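You operate a simulated robot arm through the tools that you are given. There is no shell and no other tool. Be economical: measure what you need, move in short steps, check, and stop when the job is done.

You run a simulated robot arm. Do the job below in one go: nothing can be reset, and whatever is moved stays where it is left.

## Task
Put things in order on the top of the table. At the end: the brown paper cone stands on top of the yellow dough; the yellow bar of soap stands on top of the yellow cheese; the red onion is in the yellow small round straw basket; the brown leaf mould stands where the red onion stood; whatever was shut is shut again. Leave all else as you found it, and nothing knocked over.

Only the result counts: the job must be done as asked and must still hold three seconds after the hand-in. Knocking over, shifting, dropping, spilling or breaking anything else fails it.

## Robot
A 7-joint arm with a two-finger parallel gripper, fixed in place. Base frame: the origin is at the foot of the arm, x ahead of it, y to its left, z up; the work surface is at about z = 760. Readings come in mm, degrees, newtons and seconds.
With the tool pointing down near the work surface it reaches from about 200 to 680 mm from the base axis. Its first joint turns from -66.0 to 66.0 degrees. Payload 2.4 kg.
The TCP is the grasp point between the finger pads, 30 mm short of the fingertips. In the tool frame z runs along the fingers and y along their closing line. The gripper opens to 94 mm. The fingers are 28 mm wide and 10 mm thick; the gripper's body (50 by 96 mm) begins 55 mm behind the TCP.
Orientation is that of the tool frame in the base frame, as a unit quaternion [x, y, z, w]. With the fingers straight down and closing along the base's y, the tool's x points along the base's -x, its y along +y and its z along -z.

## Interface
- The arm moves only by the tool apply_moves. Its argument "plan" is text: rows parted by semicolons, each of 7 numbers parted by spaces: the shift along the tool's x, y, z in units of 50 mm (1.0 is 50 mm), then the turn, a rotation vector about the tool's x, y, z in units of 6 degrees (1.0 is 6 degrees), then the closure, from 0 (fully open) to 1 (shut). In form: dx dy dz wx wy wz claw; .... A call has 1 to 10 rows; each row shifts and turns the commanded pose from where the row before left it, along the tool's axes as they then stand. A call with a number of a shift or a turn outside -1 to 1 is refused whole. Rows are played at 5 a second. More than 50 mm and 8.6 degrees between two rows, or a gripper value outside its range, and nothing of the call is played. A pose out of reach is approached as far as the arm can. The call stops where the force on the tool passes 40 N (or 10 N more than at its start, if that is more) or the arm is blocked; 0.2 s more then pass. Each finger travels about 153 mm/s and halts on what it meets, pressing with about 26 N; the grip force reading is that of the motor and also rises with nothing between the fingers. The clock runs only during rows and for 0.2 s after the last one: add rows that do not move to give the fingers time. It gives the time, the measured TCP pose, the force on the tool (base axes), the opening and the grip force at its end, in the units of the frame above (readings bear some noise).
- Cameras (640 x 400 px; columns grow to the right, rows downward): "scene" is fixed at [20, 463.1, 1446.3]; the picture's right is [-0.88, -0.48, 0.00], its down [-0.27, 0.50, -0.83] and it looks along [0.39, -0.73, -0.56] (base axes); focal length 370 px, centre (320, 200). "wrist" rides on the gripper at [-37, 0, -58] in the tool frame; the picture's right is [0.00, -1.00, 0.00], its down [0.97, 0.00, -0.24] and it looks along [0.24, 0.00, 0.97] (tool axes); focal length 218 px, centre (320, 200).
- snapshot(camera): a new picture of that camera. No time passes.
- pixel_to_xyz(camera, pixels): for up to 12 pixels [column, row] of the newest picture of that camera ("zoom" is the newest enlarged one), the place [x, y, z] in the base frame of the surface seen there, good to about 2 mm. No time passes.
- inspect(camera, box): a new picture of the part [left, top, right, bottom] of that camera's present view, enlarged. No time passes.
- finish_job(): hands the job in; it is judged then, once.

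Work in short steps. Measure before you move; look again where a grasp or a placing could have gone wrong, and mend it. You have 80 turns and 38 pictures in all, those below and enlarged ones among them. Open the gripper and draw the arm clear of the work before you hand the job in, unless the task says otherwise; then end with one line.

The tools are called after "Call:" as name(argument=value, ...) on one line, values as JSON. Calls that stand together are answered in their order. apply_moves: Moves the arm, as the interface text tells. Its arguments: {"type":"object","properties":{"plan":{"type":"string"}},"required":["plan"]} The other tools are called the same way: snapshot (camera) takes a picture; pixel_to_xyz (camera, pixels) gives the place of the surface under pixels of a picture; inspect (camera, box) takes an enlarged picture of a part of a camera's view; finish_job () hands the job in.

At the start:

```text
time_s: 0.0
eef_pos: [387.2, -246.4, 1144.8]
tool_rot: [0.0, 1.0, 0.0, 0.0]
force: [-0.1, 0.3, -0.1]
gripper_width: 93.8
grasp_force: 0.0
```

scene: 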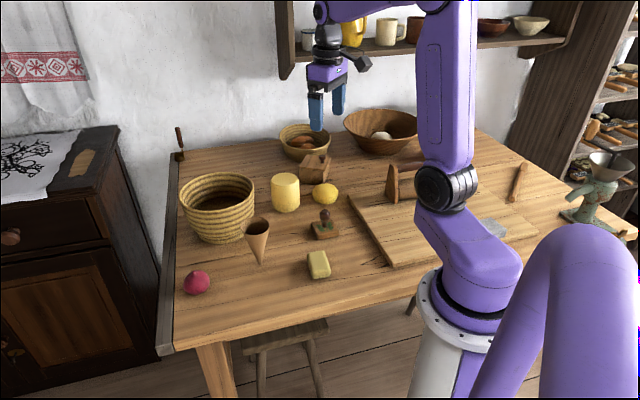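
wrist: 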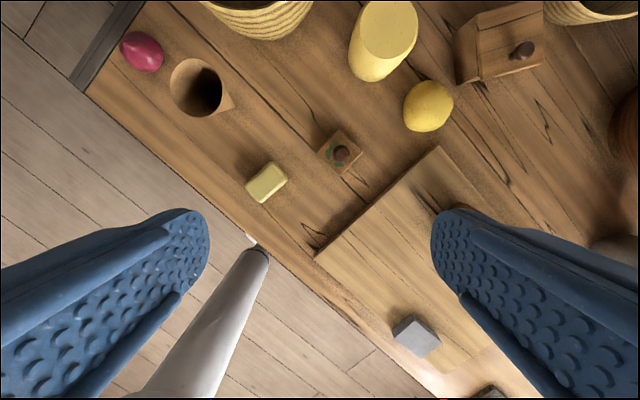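

I'll begin with enlarged looks at the scene to identify the objects.

Call:
inspect(camera="scene", box=[160, 110, 360, 235])

Call:
inspect(camera="scene", box=[170, 190, 370, 315])

Call:
inspect(camera="scene", box=[320, 90, 640, 290])

```text
3.20 times, centred on (260, 172) of scene
```

zoom: 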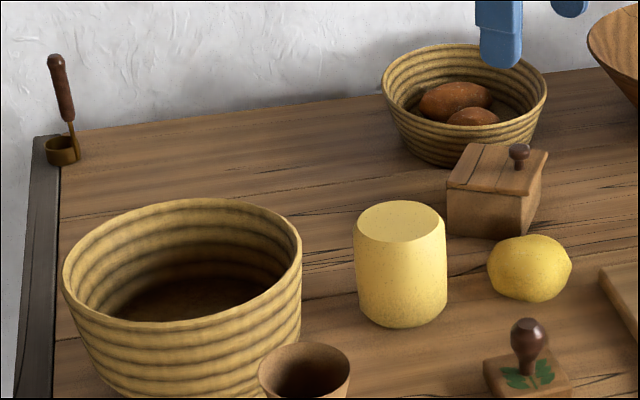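

```text
3.20 times, centred on (270, 252) of scene
```

zoom: 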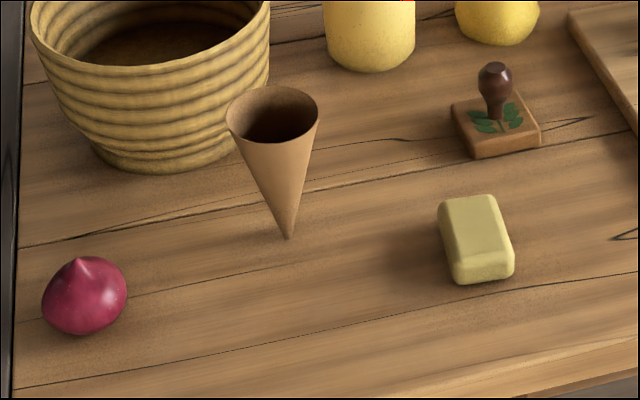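

```text
2.00 times, centred on (480, 190) of scene
```

zoom: 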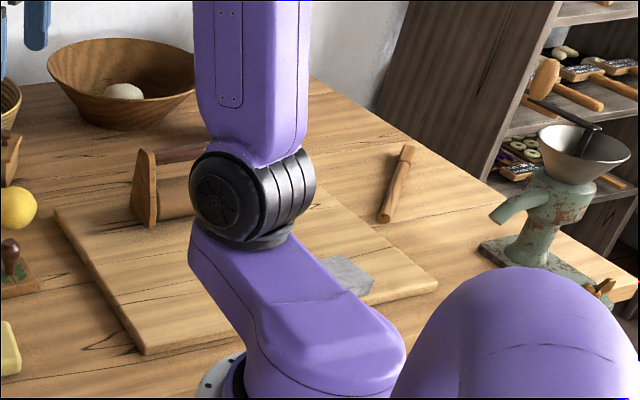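

The leaf mould looks like the stamp at (323,228). The dough isn't certain, so I'll measure the objects and enlarge the yellow things and the bowl.

Call:
inspect(camera="scene", box=[265, 140, 361, 200])

Call:
inspect(camera="wrist", box=[340, 0, 640, 188])

Call:
pixel_to_xyz(camera="scene", pixels=[[285, 177], [285, 210], [325, 187], [322, 213], [318, 258], [196, 275], [259, 263], [257, 222], [302, 130], [381, 134], [322, 157], [218, 210]])

Call:
pixel_to_xyz(camera="wrist", pixels=[[390, 30], [428, 105], [341, 153], [267, 182], [141, 52], [195, 88], [522, 50], [490, 60], [415, 338], [480, 30], [330, 160], [445, 220]])

```text
6.67 times, centred on (313, 170) of scene
```

zoom: 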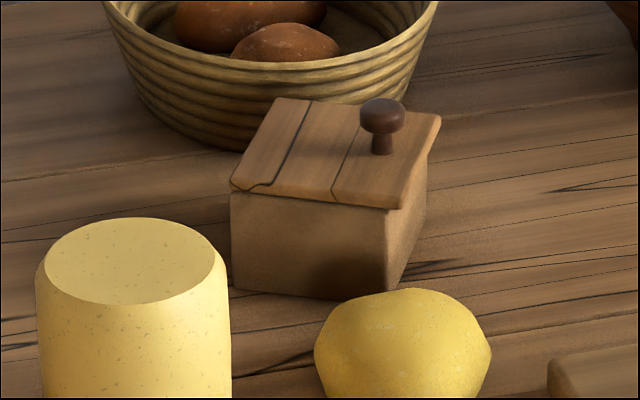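

```text
2.13 times, centred on (490, 94) of wrist
```

zoom: 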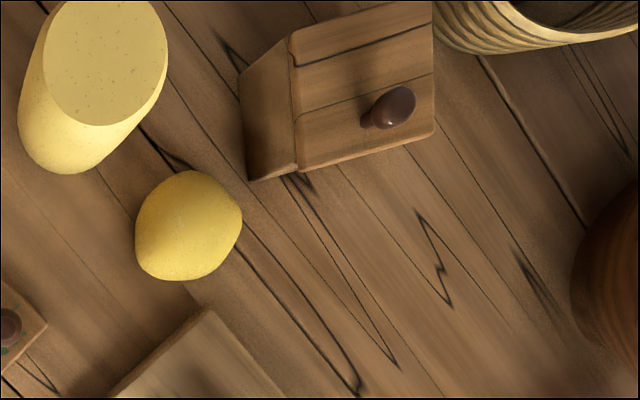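

```text
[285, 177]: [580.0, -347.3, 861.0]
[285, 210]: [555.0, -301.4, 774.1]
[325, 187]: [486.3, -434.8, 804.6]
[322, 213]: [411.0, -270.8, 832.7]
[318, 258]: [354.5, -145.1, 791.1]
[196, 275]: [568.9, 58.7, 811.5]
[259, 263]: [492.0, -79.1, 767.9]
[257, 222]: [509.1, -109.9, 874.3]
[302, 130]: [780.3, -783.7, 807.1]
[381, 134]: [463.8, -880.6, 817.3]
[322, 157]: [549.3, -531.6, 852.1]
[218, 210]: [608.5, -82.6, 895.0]
```

```text
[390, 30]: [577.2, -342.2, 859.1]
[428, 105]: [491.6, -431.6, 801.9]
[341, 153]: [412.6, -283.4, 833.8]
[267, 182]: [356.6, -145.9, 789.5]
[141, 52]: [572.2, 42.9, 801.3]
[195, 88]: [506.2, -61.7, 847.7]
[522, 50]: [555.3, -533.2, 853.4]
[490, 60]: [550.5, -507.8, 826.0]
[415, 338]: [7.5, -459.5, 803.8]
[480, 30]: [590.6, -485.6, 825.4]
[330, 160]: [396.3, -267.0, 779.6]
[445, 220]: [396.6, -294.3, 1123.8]
```

Basket with potatoes and bowl lie out of reach, so the straw basket meant is probably the one at (218,207). I move the wrist camera over the yellow things to look closely.

Call:
apply_moves(plan="-0.4 -0.9 0.6 0 0 0 0;-0.4 -0.9 0.6 0 0 0 0;-0.4 -0.9 0.6 0 0 0 0;0 0 0 0 0 0 0")

Call:
snapshot(camera="wrist")

Call:
snapshot(camera="scene")

```text
refused: row 1 steps farther than a row can; nothing moved
```

```text
30 pictures are left
```

wrist: 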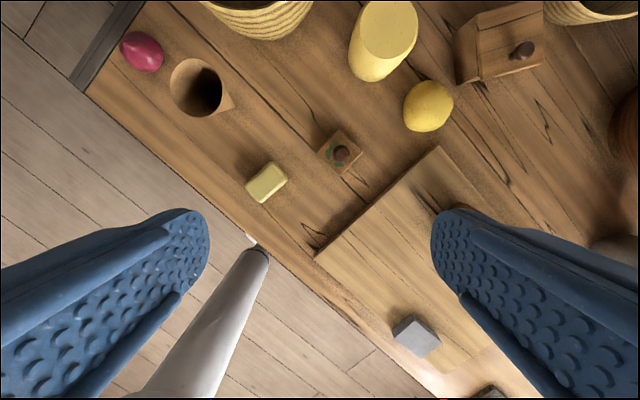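

```text
29 pictures are left
```

scene: 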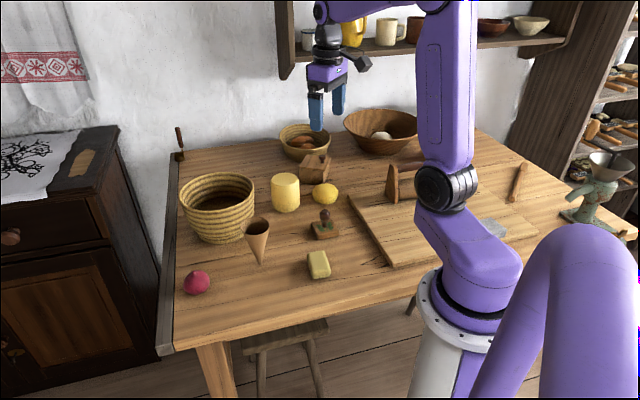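

The step norm must stay under 50 mm; I redo the move in smaller rows.

Call:
apply_moves(plan="-0.3 -0.67 0.6 0 0 0 0;-0.3 -0.67 0.6 0 0 0 0;-0.3 -0.67 0.6 0 0 0 0;-0.3 -0.67 0.6 0 0 0 0;0 0 0 0 0 0 0")

Call:
snapshot(camera="wrist")

```text
time_s: 1.2
eef_pos: [447.8, -380.2, 1023.5]
tool_rot: [-0.001, 1.0, 0.0, 0.0]
force: [0.0, -0.1, 0.2]
gripper_width: 94.0
grasp_force: 0.2
```

```text
28 pictures are left
```

wrist: 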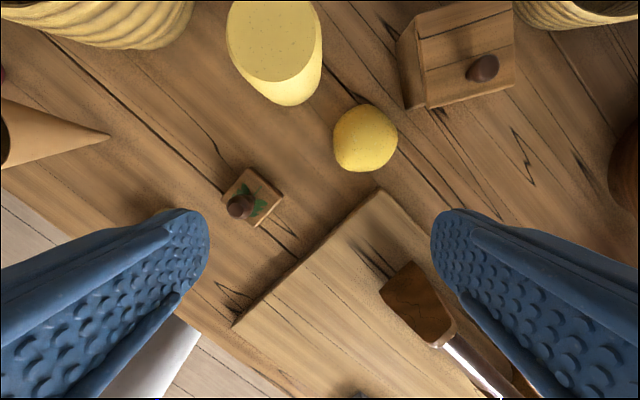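

The lump is at (365,138); I enlarge it together with the cylinder.

Call:
inspect(camera="wrist", box=[210, 0, 434, 180])

Call:
pixel_to_xyz(camera="wrist", pixels=[[365, 125], [365, 140], [365, 155], [340, 140], [390, 140], [280, 30], [235, 30], [318, 30], [262, 5], [285, 76], [300, 75], [250, 75]])

```text
2.22 times, centred on (322, 90) of wrist
```

zoom: 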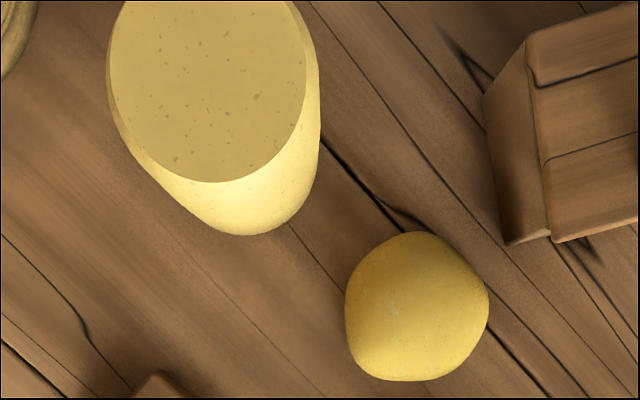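

```text
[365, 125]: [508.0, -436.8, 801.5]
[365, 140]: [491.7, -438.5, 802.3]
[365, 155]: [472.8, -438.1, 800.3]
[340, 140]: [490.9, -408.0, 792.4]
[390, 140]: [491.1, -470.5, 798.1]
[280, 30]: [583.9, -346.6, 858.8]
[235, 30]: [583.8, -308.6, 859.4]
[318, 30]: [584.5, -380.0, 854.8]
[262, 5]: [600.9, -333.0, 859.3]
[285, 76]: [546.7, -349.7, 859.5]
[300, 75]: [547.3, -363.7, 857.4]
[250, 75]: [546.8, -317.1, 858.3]
```

The lump at (365,138) has a broad, nearly flat top at z≈802 and no stalk, so it's the dough; the cylinder (top z≈859) is the cheese. I move over to the soap at (355,-145).

Call:
apply_moves(plan="0.22 0.72 0.35 0 0 0 0;0.22 0.72 0.35 0 0 0 0;0.22 0.72 0.35 0 0 0 0;0.22 0.72 0.35 0 0 0 0;0.22 0.72 0.35 0 0 0 0;0.22 0.72 0.35 0 0 0 0;0.22 0.72 0.35 0 0 0 0;0 0 0 0 0 0 0")

Call:
snapshot(camera="wrist")

Call:
inspect(camera="scene", box=[230, 200, 358, 280])

```text
time_s: 3.0
eef_pos: [367.8, -127.1, 901.5]
tool_rot: [0.0, 1.0, 0.0, 0.0]
force: [0.0, -0.7, -0.7]
gripper_width: 94.2
grasp_force: 0.1
```

```text
26 pictures are left
```

wrist: 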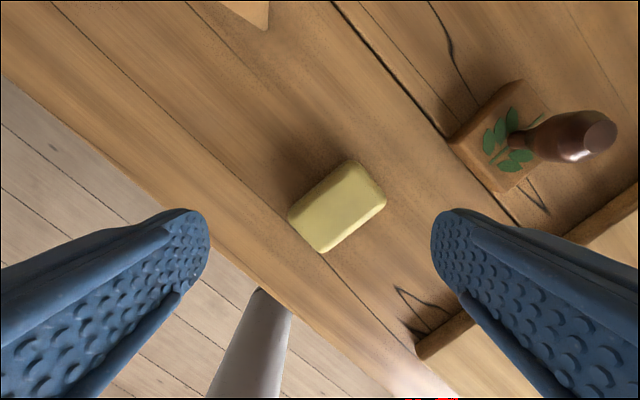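

```text
5.00 times, centred on (294, 240) of scene
```

zoom: 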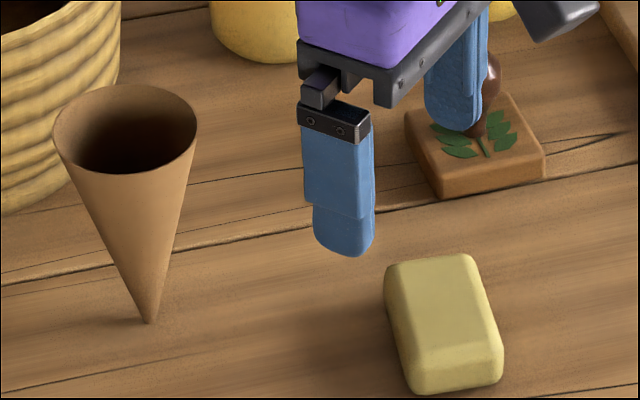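

The soap lies diagonal, corners at about (290,212), (322,250), (385,200), (355,162); I measure its edges and the mould.

Call:
pixel_to_xyz(camera="wrist", pixels=[[298, 212], [322, 240], [376, 196], [350, 170], [337, 205], [590, 135], [520, 85], [460, 143], [498, 190], [575, 145], [612, 130], [520, 140]])

```text
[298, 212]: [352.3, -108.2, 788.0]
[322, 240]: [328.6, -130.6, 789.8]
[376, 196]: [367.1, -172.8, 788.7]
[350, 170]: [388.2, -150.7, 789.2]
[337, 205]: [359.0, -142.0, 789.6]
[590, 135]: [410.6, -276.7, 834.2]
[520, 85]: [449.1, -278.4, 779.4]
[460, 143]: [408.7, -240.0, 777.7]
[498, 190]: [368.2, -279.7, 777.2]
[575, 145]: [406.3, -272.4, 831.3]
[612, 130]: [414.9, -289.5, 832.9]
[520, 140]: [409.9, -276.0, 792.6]
```

Soap centre ≈ (359,-141), short axis at about 42°. I centre over it, turn 48° and come down.

Call:
apply_moves(plan="0.18 -0.27 0 0 0 1 0;0 0 0 0 0 1 0;0 0 0 0 0 1 0;0 0 0 0 0 1 0;0 0 0 0 0 1 0;0 0 0 0 0 1 0;0 0 0 0 0 1 0;0 0 0 0 0 1 0;0 0 0.8 0 0 0 0;0 0 0.8 0 0 0 0")

Call:
snapshot(camera="wrist")

```text
time_s: 5.2
eef_pos: [357.4, -144.5, 822.6]
tool_rot: [0.407, 0.914, -0.001, 0.0]
force: [0.0, -0.4, 0.0]
gripper_width: 93.9
grasp_force: 0.1
```

```text
24 pictures are left
```

wrist: 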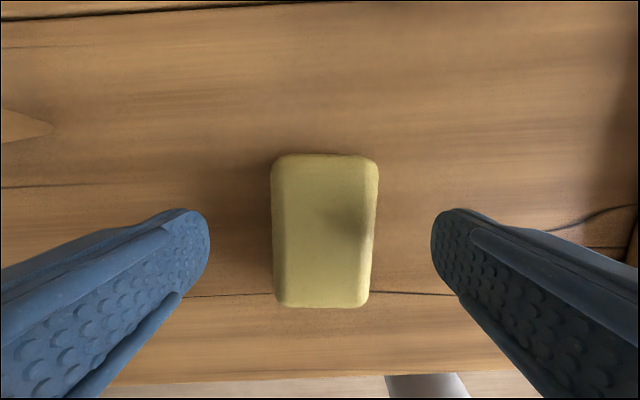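

Soap is centred at (323,230) and aligned; I descend to about z 794 and close.

Call:
apply_moves(plan="0 0 0.3 0 0 0 0;0 0 0.26 0 0 0 0;0 0 0 0 0 0 1;0 0 0 0 0 0 1;0 0 0 0 0 0 1")

```text
time_s: 6.4
eef_pos: [359.1, -143.3, 795.3]
tool_rot: [0.406, 0.914, 0.0, 0.0]
force: [-0.6, -0.7, 0.2]
gripper_width: 49.7
grasp_force: 25.8
```

Gripped at 49.7 mm. I lift and carry it over towards the cheese centre (581,-346).

Call:
apply_moves(plan="0 0 -0.97 0 0 0 1;0 0 -0.97 0 0 0 1;0 0 -0.97 0 0 0 1;-0.855 0.083 0 0 0 0 1;-0.855 0.083 0 0 0 0 1;-0.855 0.083 0 0 0 0 1;-0.855 0.083 0 0 0 0 1;-0.855 0.083 0 0 0 0 1;-0.855 0.083 0 0 0 0 1;0 0 0 0 0 0 1")

Call:
snapshot(camera="wrist")

```text
time_s: 8.6
eef_pos: [551.9, -315.2, 938.5]
tool_rot: [0.406, 0.914, 0.001, -0.001]
force: [0.4, 0.1, -1.4]
gripper_width: 49.1
grasp_force: 26.1
```

```text
23 pictures are left
```

wrist: 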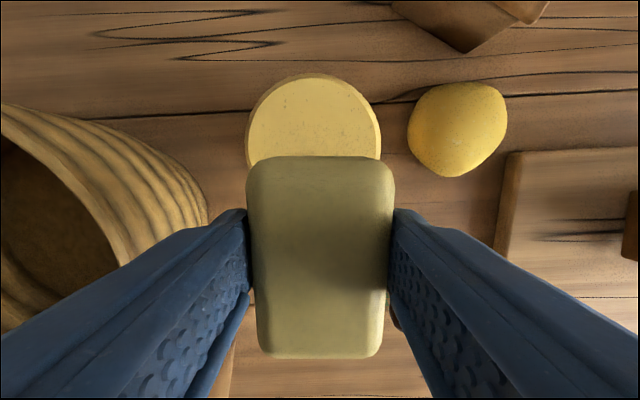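

I measure the cheese top edges at (252,130), (374,130), (313,80).

Call:
pixel_to_xyz(camera="wrist", pixels=[[253, 130], [370, 130], [311, 80], [311, 130], [270, 95], [352, 95]])

```text
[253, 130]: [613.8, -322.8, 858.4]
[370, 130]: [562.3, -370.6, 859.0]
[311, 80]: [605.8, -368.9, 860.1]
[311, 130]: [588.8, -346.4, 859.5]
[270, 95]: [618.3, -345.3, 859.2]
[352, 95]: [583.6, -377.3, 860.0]
```

Cheese centre ≈ (583,-341), radius 36. I shift over it and come down part-way.

Call:
apply_moves(plan="-0.8 0.116 0 0 0 0 1;0 0 0 0 0 0 1;0 0 0.6 0 0 0 1;0 0 0 0 0 0 1")

```text
time_s: 9.6
eef_pos: [582.6, -340.1, 908.0]
tool_rot: [0.406, 0.914, 0.0, 0.0]
force: [0.5, -0.5, -0.4]
gripper_width: 49.5
grasp_force: 25.9
```

In place; I lower the last 13 mm in small rows.

Call:
apply_moves(plan="0 0 0.12 0 0 0 1;0 0 0.1 0 0 0 1;0 0 0.04 0 0 0 1;0 0 0 0 0 0 1")

```text
time_s: 10.6
eef_pos: [582.8, -340.6, 896.1]
tool_rot: [0.406, 0.914, 0.0, 0.0]
force: [0.4, 0.2, -1.1]
gripper_width: 49.3
grasp_force: 26.2
```

No contact yet; 2 mm more.

Call:
apply_moves(plan="0 0 0.03 0 0 0 1;0 0 0 0 0 0 1")

```text
time_s: 11.2
eef_pos: [583.6, -341.2, 894.6]
tool_rot: [0.406, 0.914, 0.0, 0.0]
force: [-0.2, 1.5, 2.6]
gripper_width: 49.3
grasp_force: 26.6
```

A light contact of 2.6 N shows; I open and rise.

Call:
apply_moves(plan="0 0 0 0 0 0 0.4;0 0 0 0 0 0 0.2;0 0 -0.5 0 0 0 0;0 0 -0.9 0 0 0 0;0 0 -0.9 0 0 0 0;0 0 0 0 0 0 0")

Call:
snapshot(camera="wrist")

```text
time_s: 12.6
eef_pos: [581.4, -342.0, 1011.2]
tool_rot: [0.406, 0.914, -0.001, -0.001]
force: [-0.6, 0.1, -0.2]
gripper_width: 94.2
grasp_force: 0.0
```

```text
22 pictures are left
```

wrist: 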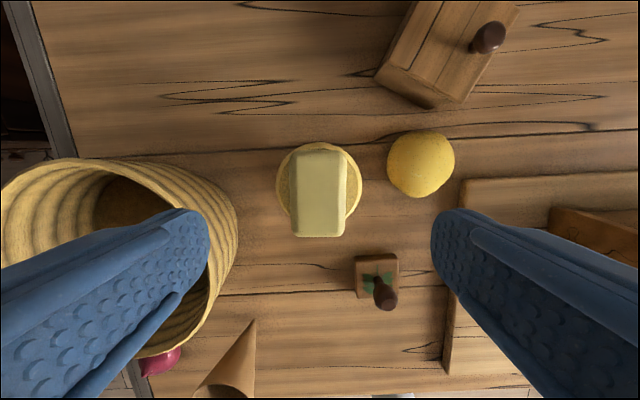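

Soap rests on the cheese. I measure soap, cheese and dough here, then move over to the onion.

Call:
pixel_to_xyz(camera="wrist", pixels=[[297, 155], [342, 155], [297, 230], [342, 230], [320, 190], [421, 160], [392, 160], [450, 160], [421, 136], [421, 192], [405, 145], [440, 180]])

Call:
apply_moves(plan="0.67 0.484 0 0 0 0 0;0.67 0.484 0 0 0 0 0;0.67 0.484 0 0 0 0 0;0.67 0.484 0 0 0 0 0;0.67 0.484 0 0 0 0 0;0.67 0.484 0 0 0 0 0;0.67 0.484 0 0 0 0 0;0.67 0.484 0 0 0 0 0;0.67 0.484 0 0 0 0 0;0 0 0 0 0 0 0")

Call:
snapshot(camera="wrist")

```text
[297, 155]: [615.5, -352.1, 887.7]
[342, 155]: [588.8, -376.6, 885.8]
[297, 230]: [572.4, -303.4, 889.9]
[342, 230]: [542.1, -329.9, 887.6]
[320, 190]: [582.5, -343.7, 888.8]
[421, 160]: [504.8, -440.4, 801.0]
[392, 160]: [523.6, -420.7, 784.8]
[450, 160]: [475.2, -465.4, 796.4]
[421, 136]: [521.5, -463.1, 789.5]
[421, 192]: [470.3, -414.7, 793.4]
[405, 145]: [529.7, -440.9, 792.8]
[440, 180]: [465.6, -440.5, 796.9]
```

```text
time_s: 14.8
eef_pos: [543.1, 28.3, 1012.5]
tool_rot: [0.406, 0.914, 0.0, 0.0]
force: [-0.5, 0.0, 0.8]
gripper_width: 94.2
grasp_force: 0.0
```

```text
21 pictures are left
```

wrist: 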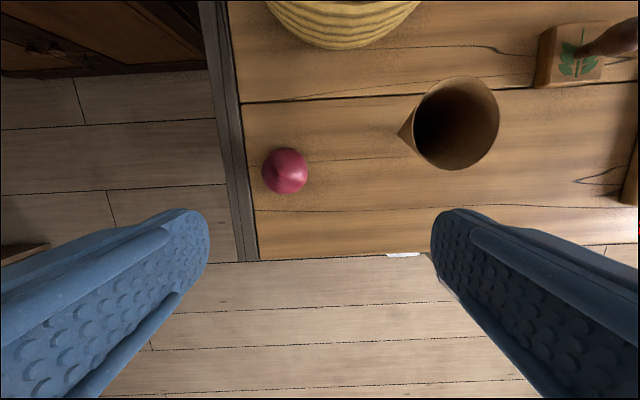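

Onion at (285,170), cone mouth at (457,122), basket wall at (340,30). I measure them.

Call:
pixel_to_xyz(camera="wrist", pixels=[[285, 165], [266, 170], [304, 170], [285, 152], [285, 190], [276, 185], [497, 122], [457, 78], [460, 168], [416, 122], [401, 134], [345, 46]])

Call:
inspect(camera="wrist", box=[240, 120, 336, 210])

```text
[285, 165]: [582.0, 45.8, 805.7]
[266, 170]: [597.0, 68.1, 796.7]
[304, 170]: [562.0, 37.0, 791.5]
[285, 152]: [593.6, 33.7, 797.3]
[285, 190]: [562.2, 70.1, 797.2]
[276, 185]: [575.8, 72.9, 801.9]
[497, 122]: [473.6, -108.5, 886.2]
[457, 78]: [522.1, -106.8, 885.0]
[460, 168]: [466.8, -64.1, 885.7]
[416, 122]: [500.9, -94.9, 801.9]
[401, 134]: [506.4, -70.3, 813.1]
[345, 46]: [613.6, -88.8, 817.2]
```

```text
4.44 times, centred on (288, 165) of wrist
```

zoom: 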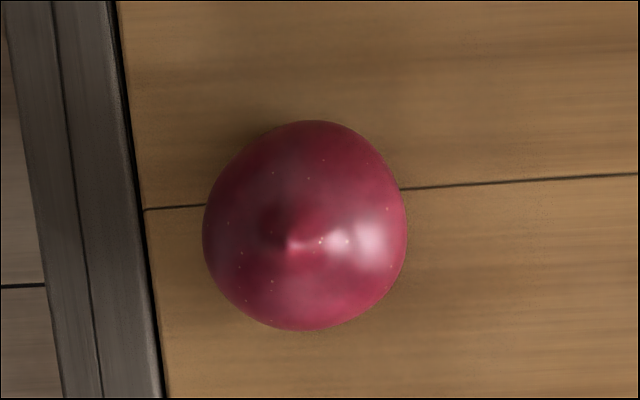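

Onion centre ≈ (580,53), about 48 mm wide. Now the basket's rim and floor from the scene picture.

Call:
snapshot(camera="scene")

Call:
pixel_to_xyz(camera="scene", pixels=[[181, 200], [254, 196], [217, 173], [218, 212], [215, 205], [215, 198], [215, 188], [195, 178], [240, 177], [200, 200], [235, 200], [215, 240]])

```text
19 pictures are left
```

scene: 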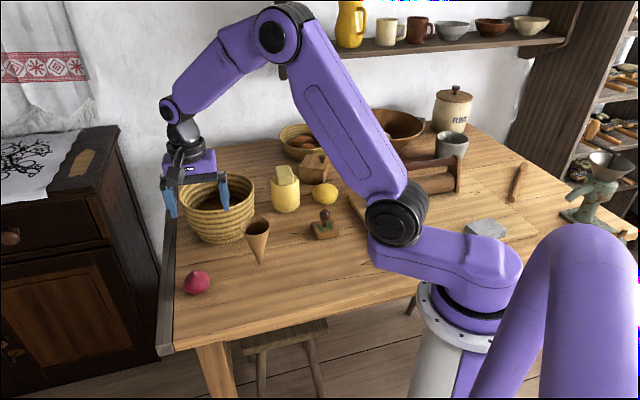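

```text
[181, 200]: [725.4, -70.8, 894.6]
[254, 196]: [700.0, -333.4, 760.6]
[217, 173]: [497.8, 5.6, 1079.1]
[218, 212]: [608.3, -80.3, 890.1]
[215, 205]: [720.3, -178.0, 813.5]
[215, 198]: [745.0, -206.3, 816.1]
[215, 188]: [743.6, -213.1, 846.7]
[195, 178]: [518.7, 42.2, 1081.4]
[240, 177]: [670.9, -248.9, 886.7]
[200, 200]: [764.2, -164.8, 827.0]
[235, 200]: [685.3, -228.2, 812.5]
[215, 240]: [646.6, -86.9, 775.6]
```

Basket centre ≈ (673,-152), rim radius ≈ 97, rim z ≈ 890. I check the dark strip at the table's edge near the onion ((235,170) in the wrist view).

Call:
pixel_to_xyz(camera="wrist", pixels=[[225, 150], [235, 170], [242, 150], [252, 170], [285, 205], [240, 220]])

```text
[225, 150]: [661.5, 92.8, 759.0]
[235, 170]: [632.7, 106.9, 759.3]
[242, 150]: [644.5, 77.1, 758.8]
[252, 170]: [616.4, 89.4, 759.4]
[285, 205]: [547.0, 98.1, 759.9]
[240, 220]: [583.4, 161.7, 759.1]
```

The strip is flush with the table. I go over the onion, turn back 36°, and come down to about z 870.

Call:
apply_moves(plan="-0.12 0.87 0 0 0 0 0.1;0 0 0 0 0 -1 0.1;0 0 0 0 0 -1 0.1;0 0 0 0 0 -1 0.1;0 0 0.5 0 0 -1 0.1;0 0 0.7 0 0 -1 0.1;0 0 0.8 0 0 -1 0.1;0 0 0.8 0 0 0 0.1;0 0 0 0 0 0 0.1")

Call:
snapshot(camera="wrist")

```text
time_s: 16.8
eef_pos: [578.1, 53.3, 870.6]
tool_rot: [0.103, 0.995, 0.0, 0.0]
force: [1.0, 1.1, 0.4]
gripper_width: 84.5
grasp_force: 0.0
```

```text
18 pictures are left
```

wrist: 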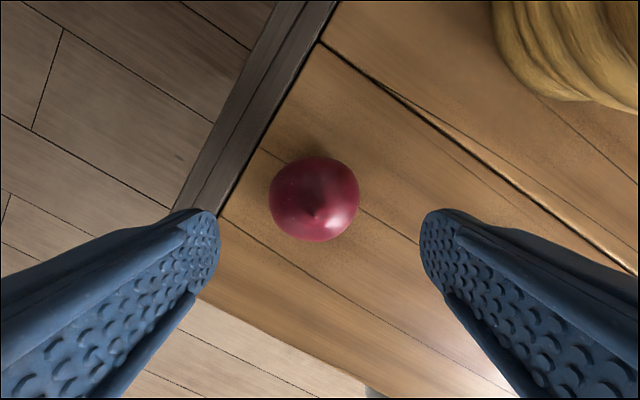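

Onion sits at (315,199), about 3 mm off in tool y. I correct, descend to z≈795 and close.

Call:
apply_moves(plan="-0.03 0.06 0.5 0 0 0 0.1;0 0 0.5 0 0 0 0.1;0 0 0.51 0 0 0 0.1;0 0 0 0 0 0 0.1;0 0 0 0 0 0 1;0 0 0 0 0 0 1;0 0 0 0 0 0 1")

```text
time_s: 18.4
eef_pos: [579.8, 54.6, 794.9]
tool_rot: [0.105, 0.995, 0.001, 0.0]
force: [-0.8, 0.3, 0.8]
gripper_width: 60.7
grasp_force: 26.0
```

Held at 60.7 mm. I lift to z≈968 and carry it to above the basket's near-centre (649,-146).

Call:
apply_moves(plan="0 0 -0.86 0 0 0 1;0 0 -0.86 0 0 0 1;0 0 -0.86 0 0 0 1;0 0 -0.86 0 0 0 1;-0.438 -0.729 0 0 0 0 1;-0.438 -0.729 0 0 0 0 1;-0.438 -0.729 0 0 0 0 1;-0.438 -0.729 0 0 0 0 1;-0.438 -0.729 0 0 0 0 1;0 0 0 0 0 0 1")

Call:
snapshot(camera="wrist")

```text
time_s: 20.6
eef_pos: [651.8, -147.5, 968.6]
tool_rot: [0.103, 0.995, -0.001, 0.0]
force: [0.5, 0.7, -0.6]
gripper_width: 61.0
grasp_force: 26.0
```

```text
17 pictures are left
```

wrist: 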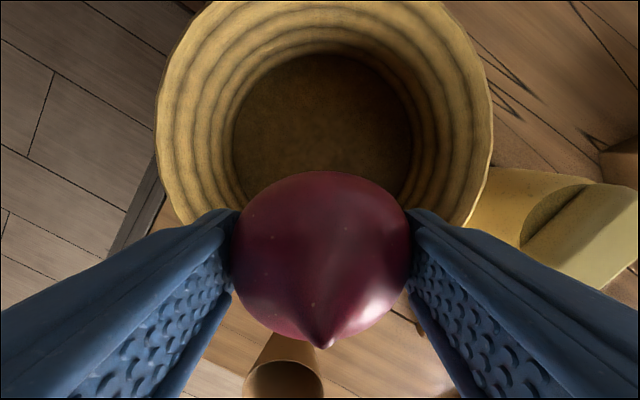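

The basket floor shows at (325,125). I measure rim and floor.

Call:
pixel_to_xyz(camera="wrist", pixels=[[325, 125], [238, 125], [410, 125], [325, 58], [163, 110], [487, 110], [325, 3], [325, 165], [222, 100], [425, 100]])

```text
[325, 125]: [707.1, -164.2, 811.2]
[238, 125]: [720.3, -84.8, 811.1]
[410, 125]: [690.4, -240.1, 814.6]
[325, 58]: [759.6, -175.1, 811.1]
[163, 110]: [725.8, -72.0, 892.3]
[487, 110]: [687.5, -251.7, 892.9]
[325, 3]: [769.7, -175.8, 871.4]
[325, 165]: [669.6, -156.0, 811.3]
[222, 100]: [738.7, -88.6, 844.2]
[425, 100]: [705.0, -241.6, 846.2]
```

Floor at z≈811, inside radius ≈ 80, so there's room. I lower the onion to just above the floor.

Call:
apply_moves(plan="0 0 0.7 0 0 0 1;0 0 0.7 0 0 0 1;0 0 0.5 0 0 0 1;0 0 0.3 0 0 0 1;0 0 0.15 0 0 0 1;0 0 0 0 0 0 1")

```text
time_s: 22.0
eef_pos: [651.2, -147.3, 849.1]
tool_rot: [0.104, 0.995, 0.0, 0.0]
force: [0.3, 0.1, -0.6]
gripper_width: 60.7
grasp_force: 25.8
```

Call:
apply_moves(plan="0 0 0.05 0 0 0 1;0 0 0.03 0 0 0 1;0 0 0 0 0 0 1")

```text
time_s: 22.8
eef_pos: [650.9, -145.8, 847.5]
tool_rot: [0.104, 0.995, -0.001, 0.001]
force: [-5.2, 1.2, 16.9]
gripper_width: 61.0
grasp_force: 26.2
```

Contact felt (17 N up). I open to about 80 mm and rise straight up.

Call:
apply_moves(plan="0 0 -0.04 0 0 0 0.2;0 0 0 0 0 0 0.15;0 0 -0.5 0 0 0 0.15;0 0 -0.9 0 0 0 0.15;0 0 -0.9 0 0 0 0.15;0 0 -0.9 0 0 0 0.15;0 0 0 0 0 0 0")

Call:
snapshot(camera="wrist")

```text
time_s: 24.4
eef_pos: [647.9, -145.7, 1008.3]
tool_rot: [0.103, 0.995, 0.0, 0.0]
force: [-1.1, -0.2, 0.4]
gripper_width: 94.2
grasp_force: 0.0
```

```text
16 pictures are left
```

wrist: 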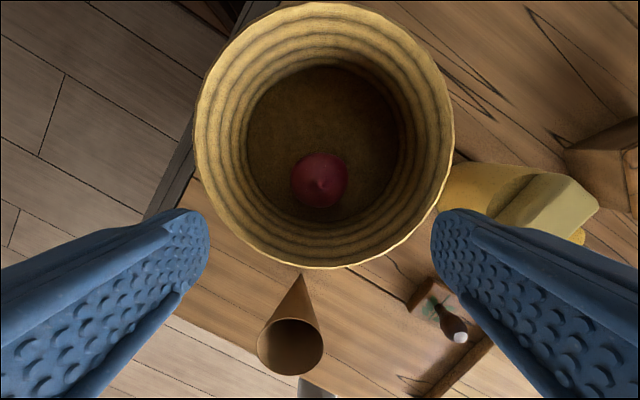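

Onion is in the basket at (320,180). Next the leaf mould: I move above it at (409,-278) and look.

Call:
apply_moves(plan="0.59 -0.511 0 0 0 0 0;0.59 -0.511 0 0 0 0 0;0.59 -0.511 0 0 0 0 0;0.59 -0.511 0 0 0 0 0;0.59 -0.511 0 0 0 0 0;0.59 -0.511 0 0 0 0 0;0.59 -0.511 0 0 0 0 0;0 0 0.9 0 0 0 0;0 0 0.9 0 0 0 0;0 0 0 0 0 0 0")

Call:
snapshot(camera="wrist")

```text
time_s: 26.6
eef_pos: [411.9, -280.4, 917.9]
tool_rot: [0.104, 0.995, 0.001, 0.0]
force: [0.1, 0.1, 0.0]
gripper_width: 94.0
grasp_force: 0.2
```

```text
15 pictures are left
```

wrist: 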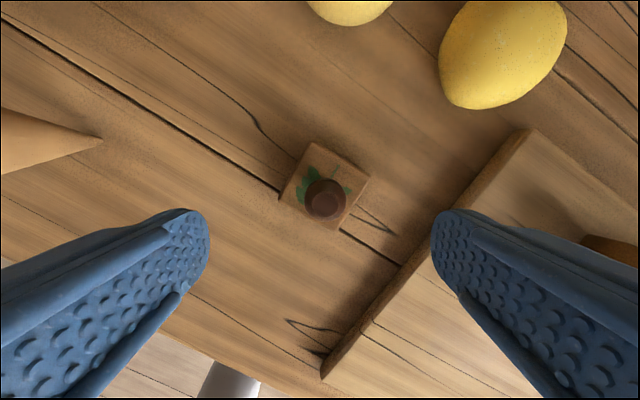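

Handle knob at (325,198). I measure knob and the board beside the right finger at (440,250).

Call:
pixel_to_xyz(camera="wrist", pixels=[[325, 205], [309, 200], [343, 200], [325, 182], [425, 270], [460, 190], [400, 262], [315, 150], [360, 180], [290, 195]])

```text
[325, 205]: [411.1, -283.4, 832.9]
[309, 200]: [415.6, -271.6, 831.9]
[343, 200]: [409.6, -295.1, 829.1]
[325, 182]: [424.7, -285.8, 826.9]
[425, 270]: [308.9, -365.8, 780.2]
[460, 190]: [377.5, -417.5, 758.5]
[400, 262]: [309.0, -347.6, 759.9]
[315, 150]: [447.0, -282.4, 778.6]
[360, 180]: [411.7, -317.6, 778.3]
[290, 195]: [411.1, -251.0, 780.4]
```

Knob centre (412,-284). I descend to z≈819 and close on the handle.

Call:
apply_moves(plan="0.02 -0.06 0.5 0 0 0 0;0 0 0.6 0 0 0 0;0 0 0.5 0 0 0 0.3;0 0 0.37 0 0 0 0.3;0 0 0 0 0 0 0.3;0 0 0 0 0 0 1;0 0 0 0 0 0 1;0 0 0 0 0 0 1;0 0 0 0 0 0 1")

```text
time_s: 28.6
eef_pos: [408.9, -282.8, 818.7]
tool_rot: [0.104, 0.995, 0.0, 0.0]
force: [-0.4, 0.1, 0.6]
gripper_width: 30.0
grasp_force: 26.2
```

Handle gripped (30 mm). I lift to z≈1000 and carry it over to the onion's old place (580,55).

Call:
apply_moves(plan="0 0 -0.91 0 0 0 1;0 0 -0.91 0 0 0 1;0 0 -0.91 0 0 0 1;0 0 -0.91 0 0 0 1;0 0 0 0 0 0 1")

Call:
apply_moves(plan="-0.215 0.813 0 0 0 0 1;-0.215 0.813 0 0 0 0 1;-0.215 0.813 0 0 0 0 1;-0.215 0.813 0 0 0 0 1;-0.215 0.813 0 0 0 0 1;-0.215 0.813 0 0 0 0 1;-0.215 0.813 0 0 0 0 1;-0.215 0.813 0 0 0 0 1;-0.215 0.813 0 0 0 0 1;0 0 0 0 0 0 1")

Call:
snapshot(camera="wrist")

```text
time_s: 29.8
eef_pos: [409.2, -282.7, 1003.2]
tool_rot: [0.103, 0.995, 0.0, 0.0]
force: [-0.4, -0.2, -0.9]
gripper_width: 30.0
grasp_force: 25.7
```

```text
time_s: 32.0
eef_pos: [579.9, 56.0, 1001.0]
tool_rot: [0.105, 0.994, 0.0, 0.0]
force: [-0.8, 0.5, -0.5]
gripper_width: 30.1
grasp_force: 25.7
```

```text
14 pictures are left
```

wrist: 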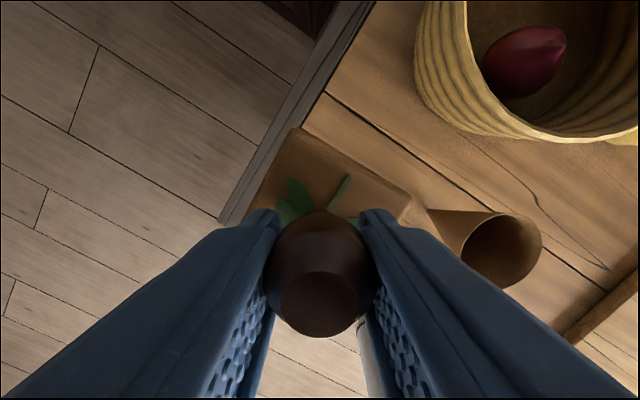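

The mould hangs level. I lower it towards the table at z_tcp≈823.

Call:
apply_moves(plan="0 0 0.9 0 0 0 1;0 0 0.9 0 0 0 1;0 0 0.9 0 0 0 1;0 0 0.6 0 0 0 1;0 0 0.2 0 0 0 1;0 0 0 0 0 0 1")

```text
time_s: 33.4
eef_pos: [580.0, 57.4, 825.7]
tool_rot: [0.103, 0.995, -0.001, 0.0]
force: [-0.2, 0.5, -0.4]
gripper_width: 30.0
grasp_force: 26.0
```

Call:
apply_moves(plan="0 -0.04 0.08 0 0 0 1;0 0 0.05 0 0 0 1;0 0 0 0 0 0 1")

```text
time_s: 34.2
eef_pos: [580.3, 54.0, 818.9]
tool_rot: [0.105, 0.994, 0.0, 0.0]
force: [-0.7, -0.7, -0.7]
gripper_width: 29.6
grasp_force: 26.6
```

Nearly down; 1 mm more to feel contact.

Call:
apply_moves(plan="0 0 0.025 0 0 0 1;0 0 0 0 0 0 1")

```text
time_s: 34.8
eef_pos: [579.3, 54.5, 819.0]
tool_rot: [0.104, 0.995, 0.0, 0.0]
force: [-1.6, -1.2, 3.0]
gripper_width: 30.0
grasp_force: 26.8
```

Contact (3 N). I open and rise, then look.

Call:
apply_moves(plan="0 0 0 0 0 0 0.5;0 0 0 0 0 0 0.2;0 0 -0.6 0 0 0 0;0 0 -0.9 0 0 0 0;0 0 -0.9 0 0 0 0;0 0 0 0 0 0 0")

Call:
snapshot(camera="wrist")

```text
time_s: 36.2
eef_pos: [579.5, 54.1, 938.6]
tool_rot: [0.104, 0.995, 0.0, -0.001]
force: [0.6, -0.3, -0.1]
gripper_width: 94.0
grasp_force: 0.1
```

```text
13 pictures are left
```

wrist: 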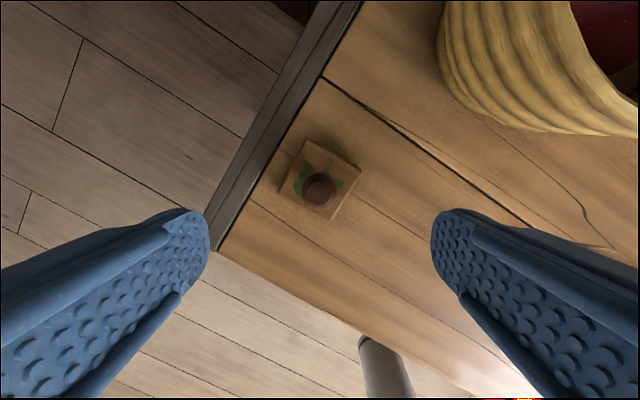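

The mould stands where the onion was. Now the cone: a close look at its tip and the rim from the scene camera.

Call:
inspect(camera="scene", box=[238, 210, 286, 270])

Call:
pixel_to_xyz(camera="zoom", pixels=[[320, 340], [320, 370], [320, 200]])

```text
6.67 times, centred on (262, 240) of scene
```

zoom: 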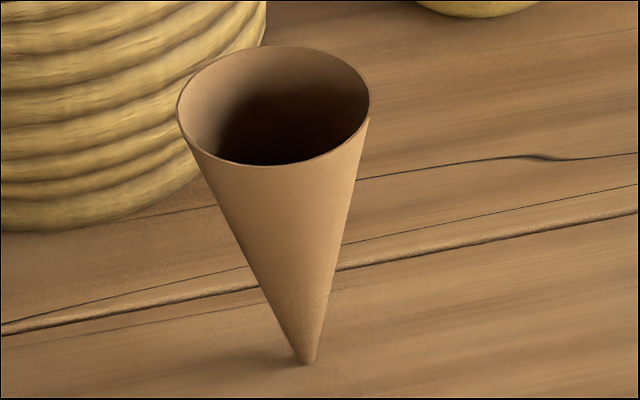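

```text
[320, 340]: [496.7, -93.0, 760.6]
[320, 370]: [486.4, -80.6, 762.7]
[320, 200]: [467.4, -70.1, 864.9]
```

The tip is a small flat of about 8 mm, so the cone must be set down very level on the flattest spot of the dough. I go to look at the dough closely first.

Call:
apply_moves(plan="0 0 -0.6 0 0 0 0;-0.061 -0.99 0 0 0 0 0;-0.061 -0.99 0 0 0 0 0;-0.061 -0.99 0 0 0 0 0;-0.061 -0.99 0 0 0 0 0;-0.061 -0.99 0 0 0 0 0;-0.061 -0.99 0 0 0 0 0;-0.061 -0.99 0 0 0 0 0;-0.061 -0.99 0 0 0 0 0;-0.061 -0.99 0 0 0 0 0")

Call:
apply_moves(plan="-0.061 -0.99 0 0 0 0 0;0 0 0.9 0 0 0 0;0 0 0.9 0 0 0 0;0 0 0 0 0 0 0")

Call:
snapshot(camera="wrist")

```text
time_s: 38.4
eef_pos: [514.6, -385.8, 969.4]
tool_rot: [0.104, 0.995, 0.0, 0.0]
force: [-0.2, -0.1, 0.3]
gripper_width: 94.0
grasp_force: 0.0
```

```text
time_s: 39.4
eef_pos: [507.8, -434.0, 876.3]
tool_rot: [0.104, 0.995, 0.0, 0.001]
force: [-0.1, 1.5, 0.6]
gripper_width: 94.1
grasp_force: 0.1
```

```text
11 pictures are left
```

wrist: 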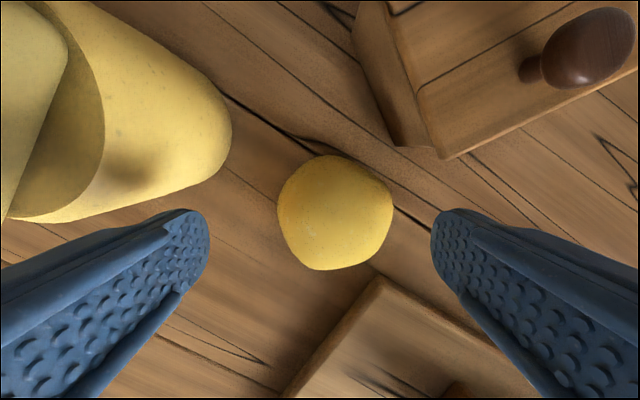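

I sample the dough top on a grid.

Call:
pixel_to_xyz(camera="wrist", pixels=[[300, 190], [320, 190], [340, 190], [360, 190], [300, 212], [320, 212], [340, 212], [360, 212], [300, 234], [320, 234], [340, 234], [360, 234]])

Call:
pixel_to_xyz(camera="wrist", pixels=[[320, 180], [340, 180], [330, 200], [345, 200], [330, 222], [345, 222], [310, 201], [310, 222], [335, 170], [380, 205], [285, 205], [335, 255]])

Call:
inspect(camera="wrist", box=[270, 145, 400, 280])

```text
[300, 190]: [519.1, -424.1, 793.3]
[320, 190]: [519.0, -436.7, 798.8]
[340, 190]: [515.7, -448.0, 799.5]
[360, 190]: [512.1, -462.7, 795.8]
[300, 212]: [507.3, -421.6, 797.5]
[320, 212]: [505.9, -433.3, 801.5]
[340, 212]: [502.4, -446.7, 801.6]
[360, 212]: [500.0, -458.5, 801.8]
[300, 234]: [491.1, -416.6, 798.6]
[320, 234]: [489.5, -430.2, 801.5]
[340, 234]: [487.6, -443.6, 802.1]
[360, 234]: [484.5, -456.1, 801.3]
```

```text
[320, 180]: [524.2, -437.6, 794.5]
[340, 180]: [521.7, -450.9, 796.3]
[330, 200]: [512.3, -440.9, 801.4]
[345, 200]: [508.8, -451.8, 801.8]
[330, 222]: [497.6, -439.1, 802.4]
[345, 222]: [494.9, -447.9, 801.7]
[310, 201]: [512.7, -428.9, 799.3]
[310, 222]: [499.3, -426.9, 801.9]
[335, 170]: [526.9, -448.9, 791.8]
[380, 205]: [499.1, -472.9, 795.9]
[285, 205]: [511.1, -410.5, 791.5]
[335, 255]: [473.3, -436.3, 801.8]
```

```text
2.96 times, centred on (335, 212) of wrist
```

zoom: 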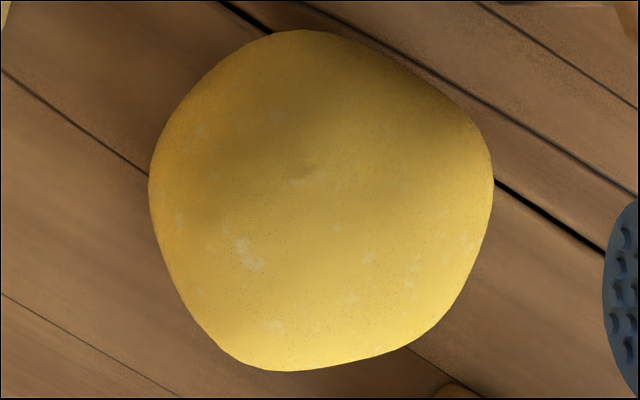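

The dough has a flat plateau at z≈801.8 around (492,-443). Now back to the cone at (497,-83).

Call:
apply_moves(plan="0 0 -0.9 0 0 0 0;0 0 -0.9 0 0 0 0;0 0 -0.4 0 0 0 0;0.239 0.974 0 0 0 0 0;0.239 0.974 0 0 0 0 0;0.239 0.974 0 0 0 0 0;0.239 0.974 0 0 0 0 0;0.239 0.974 0 0 0 0 0;0.239 0.974 0 0 0 0 0;0.239 0.974 0 0 0 0 0")

Call:
apply_moves(plan="0 0 0 0 0 0 0")

Call:
snapshot(camera="wrist")

```text
refused: row 4 steps farther than a row can; nothing moved
```

```text
time_s: 39.8
eef_pos: [509.2, -435.2, 876.7]
tool_rot: [0.104, 0.995, 0.0, 0.0]
force: [0.3, -0.4, 0.5]
gripper_width: 94.1
grasp_force: 0.1
```

```text
9 pictures are left
```

wrist: 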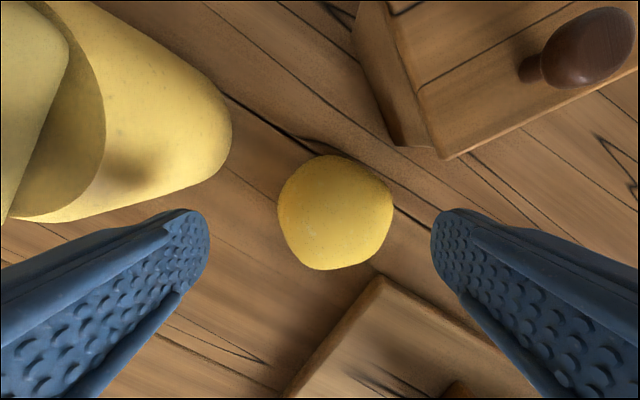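

The rows were slightly too long; I use smaller ones in two calls.

Call:
apply_moves(plan="0 0 -0.9 0 0 0 0;0 0 -0.9 0 0 0 0;0 0 -0.4 0 0 0 0;0.209 0.853 0 0 0 0 0;0.209 0.853 0 0 0 0 0;0.209 0.853 0 0 0 0 0;0.209 0.853 0 0 0 0 0")

Call:
apply_moves(plan="0.209 0.853 0 0 0 0 0;0.209 0.853 0 0 0 0 0;0.209 0.853 0 0 0 0 0;0.209 0.853 0 0 0 0 0;0 0 0 0 0 0 0;0 0 0 0 0 0 0")

Call:
snapshot(camera="wrist")

```text
time_s: 41.4
eef_pos: [500.1, -260.1, 988.7]
tool_rot: [0.105, 0.995, 0.001, 0.001]
force: [-0.1, 0.1, 0.7]
gripper_width: 93.8
grasp_force: 0.0
```

```text
time_s: 42.8
eef_pos: [494.9, -87.9, 987.5]
tool_rot: [0.103, 0.995, -0.001, -0.001]
force: [0.6, -0.5, 0.2]
gripper_width: 93.8
grasp_force: 0.0
```

```text
8 pictures are left
```

wrist: 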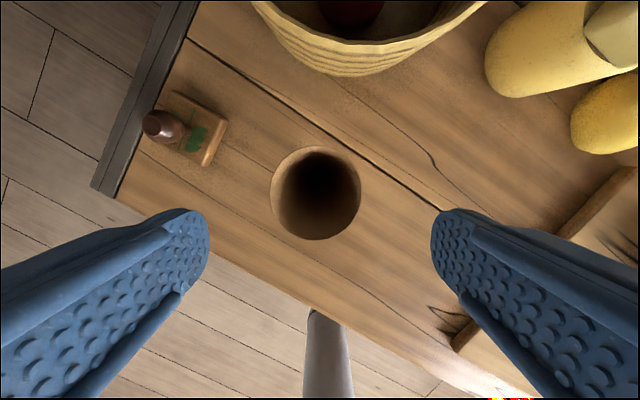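

Cone mouth is centred at about (316,193). I measure the rim points.

Call:
pixel_to_xyz(camera="wrist", pixels=[[272, 193], [360, 193], [316, 148], [316, 239], [284, 161], [348, 161], [284, 226], [348, 226], [273, 193], [359, 193], [316, 149], [316, 238]])

```text
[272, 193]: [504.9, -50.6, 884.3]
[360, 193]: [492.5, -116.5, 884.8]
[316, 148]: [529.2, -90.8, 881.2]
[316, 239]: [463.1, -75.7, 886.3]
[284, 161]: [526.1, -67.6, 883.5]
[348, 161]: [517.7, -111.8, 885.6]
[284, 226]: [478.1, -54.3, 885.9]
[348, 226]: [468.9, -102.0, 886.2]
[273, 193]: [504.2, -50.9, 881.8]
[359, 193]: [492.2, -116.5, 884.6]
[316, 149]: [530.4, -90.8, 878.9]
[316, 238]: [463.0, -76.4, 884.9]
```

Rim centre ≈ (497.5,-83.5), radius 34, rim z≈885. I centre and lower around the rim, then check the gap before closing.

Call:
apply_moves(plan="-0.03 0.1 0 0 0 0 0;0 0 0.6 0 0 0 0;0 0 0.6 0 0 0 0;0 0 0.6 0 0 0 0;0 0 0.38 0 0 0 0;0 0 0 0 0 0 0")

Call:
snapshot(camera="wrist")

```text
time_s: 44.2
eef_pos: [495.5, -79.2, 881.8]
tool_rot: [0.103, 0.995, 0.0, 0.0]
force: [0.4, 0.0, 0.7]
gripper_width: 94.1
grasp_force: 0.1
```

```text
7 pictures are left
```

wrist: 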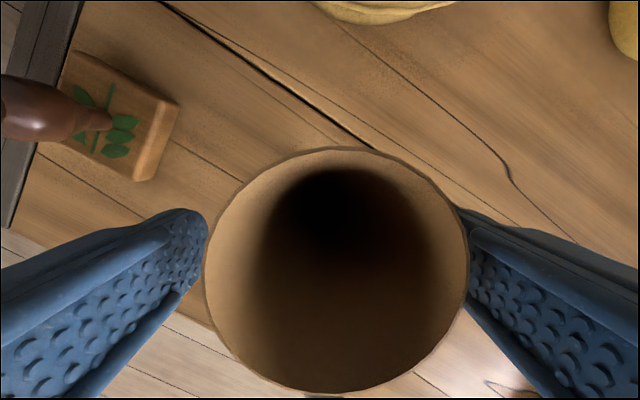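

The mouth is centred at column 336, about 4 mm off towards tool −y. I correct, narrow to about 76 mm and check again.

Call:
apply_moves(plan="-0.04 -0.082 0.04 0 0 0 0;0 0 0 0 0 0 0;0 0 0 0 0 0 0.18;0 0 0 0 0 0 0.18")

Call:
snapshot(camera="wrist")

```text
time_s: 45.2
eef_pos: [497.3, -84.6, 877.7]
tool_rot: [0.105, 0.994, 0.0, 0.0]
force: [-0.6, 0.1, 0.0]
gripper_width: 76.8
grasp_force: 0.1
```

```text
6 pictures are left
```

wrist: 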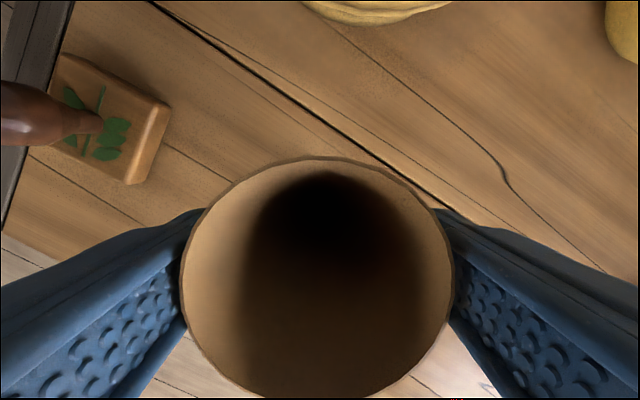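

Centred now (mouth 181–453, mid 317). I close in steps.

Call:
apply_moves(plan="0 0.014 0 0 0 0 0.2;0 0 0 0 0 0 0.24;0 0 0 0 0 0 0.27;0 0 0 0 0 0 0.35;0 0 0 0 0 0 0.6;0 0 0 0 0 0 1;0 0 0 0 0 0 1")

```text
time_s: 46.8
eef_pos: [498.8, -84.2, 877.4]
tool_rot: [0.104, 0.995, 0.001, 0.0]
force: [0.8, -1.0, -0.2]
gripper_width: 67.8
grasp_force: 25.3
```

Gripped at 67.8 mm. I lift gently and check that it hangs upright.

Call:
apply_moves(plan="0 0 -0.1 0 0 0 1;0 0 -0.4 0 0 0 1;0 0 -0.6 0 0 0 1;0 0 -0.6 0 0 0 1;0 0 -0.45 0 0 0 1;0 0 0 0 0 0 1")

Call:
inspect(camera="scene", box=[200, 110, 340, 250])

```text
time_s: 48.2
eef_pos: [499.8, -86.2, 986.0]
tool_rot: [0.105, 0.995, 0.0, 0.0]
force: [-0.2, -0.2, 0.9]
gripper_width: 67.9
grasp_force: 25.8
```

```text
2.86 times, centred on (270, 180) of scene
```

zoom: 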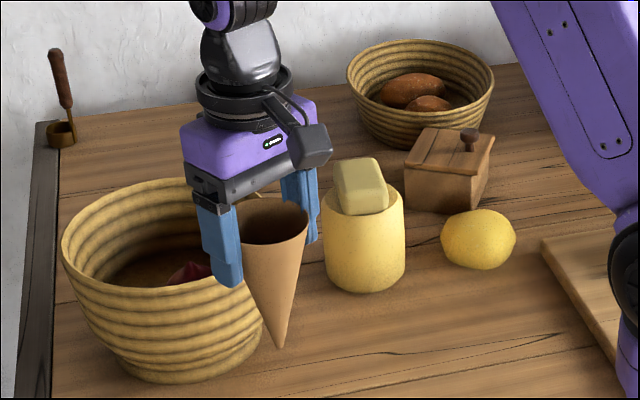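

The cone hangs in the gripper; I measure the tip at zoom (279,342) to estimate tilt.

Call:
pixel_to_xyz(camera="zoom", pixels=[[279, 342], [279, 338], [278, 330], [279, 320], [280, 345], [365, 168]])

```text
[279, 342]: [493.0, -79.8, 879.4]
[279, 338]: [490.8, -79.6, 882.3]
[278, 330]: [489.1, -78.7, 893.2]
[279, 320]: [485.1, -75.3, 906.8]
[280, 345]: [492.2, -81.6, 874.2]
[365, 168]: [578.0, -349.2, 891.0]
```

Tip-to-rim relation matches the original one, so it's upright. I carry it towards the dough at steady pace.

Call:
apply_moves(plan="-0.05 -0.3 0 0 0 0 1;-0.12 -0.6 0 0 0 0 1;-0.12 -0.6 0 0 0 0 1;-0.12 -0.6 0 0 0 0 1;-0.12 -0.6 0 0 0 0 1;-0.12 -0.6 0 0 0 0 1;-0.12 -0.6 0 0 0 0 1;-0.12 -0.6 0 0 0 0 1;-0.12 -0.6 0 0 0 0 1;-0.12 -0.6 0 0 0 0 1")

Call:
apply_moves(plan="-0.12 -0.6 0 0 0 0 1;-0.09 -0.45 0 0 0 0 1;-0.04 -0.25 0 0 0 0 1;0 0 0 0 0 0 1")

```text
time_s: 50.4
eef_pos: [495.0, -375.9, 985.5]
tool_rot: [0.104, 0.995, -0.001, 0.0]
force: [-0.7, -0.1, -0.3]
gripper_width: 67.7
grasp_force: 26.4
```

```text
time_s: 51.4
eef_pos: [493.5, -441.0, 985.3]
tool_rot: [0.104, 0.995, 0.0, 0.0]
force: [-0.2, -0.4, 0.7]
gripper_width: 67.7
grasp_force: 26.1
```

Over the dough. Contact is expected at TCP z≈919; I go to about 924.

Call:
apply_moves(plan="0 0 0.4 0 0 0 1;0 0 0.5 0 0 0 1;0 0 0.3 0 0 0 1;0 0 0 0 0 0 1;0 0 0 0 0 0 1")

Call:
inspect(camera="scene", box=[265, 110, 385, 220])

```text
time_s: 52.6
eef_pos: [493.1, -440.0, 923.9]
tool_rot: [0.104, 0.995, 0.0, 0.0]
force: [0.0, -0.6, -1.0]
gripper_width: 68.0
grasp_force: 26.4
```

```text
3.64 times, centred on (325, 165) of scene
```

zoom: 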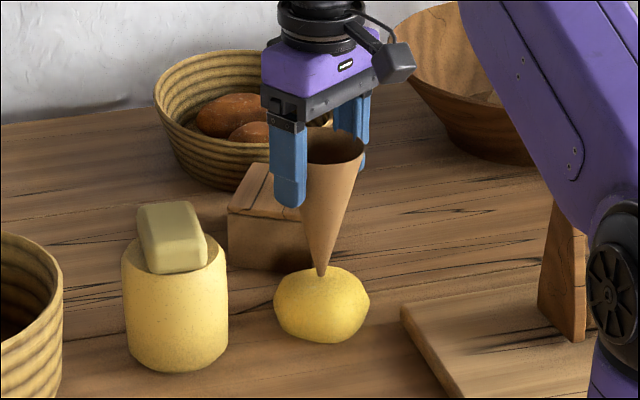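

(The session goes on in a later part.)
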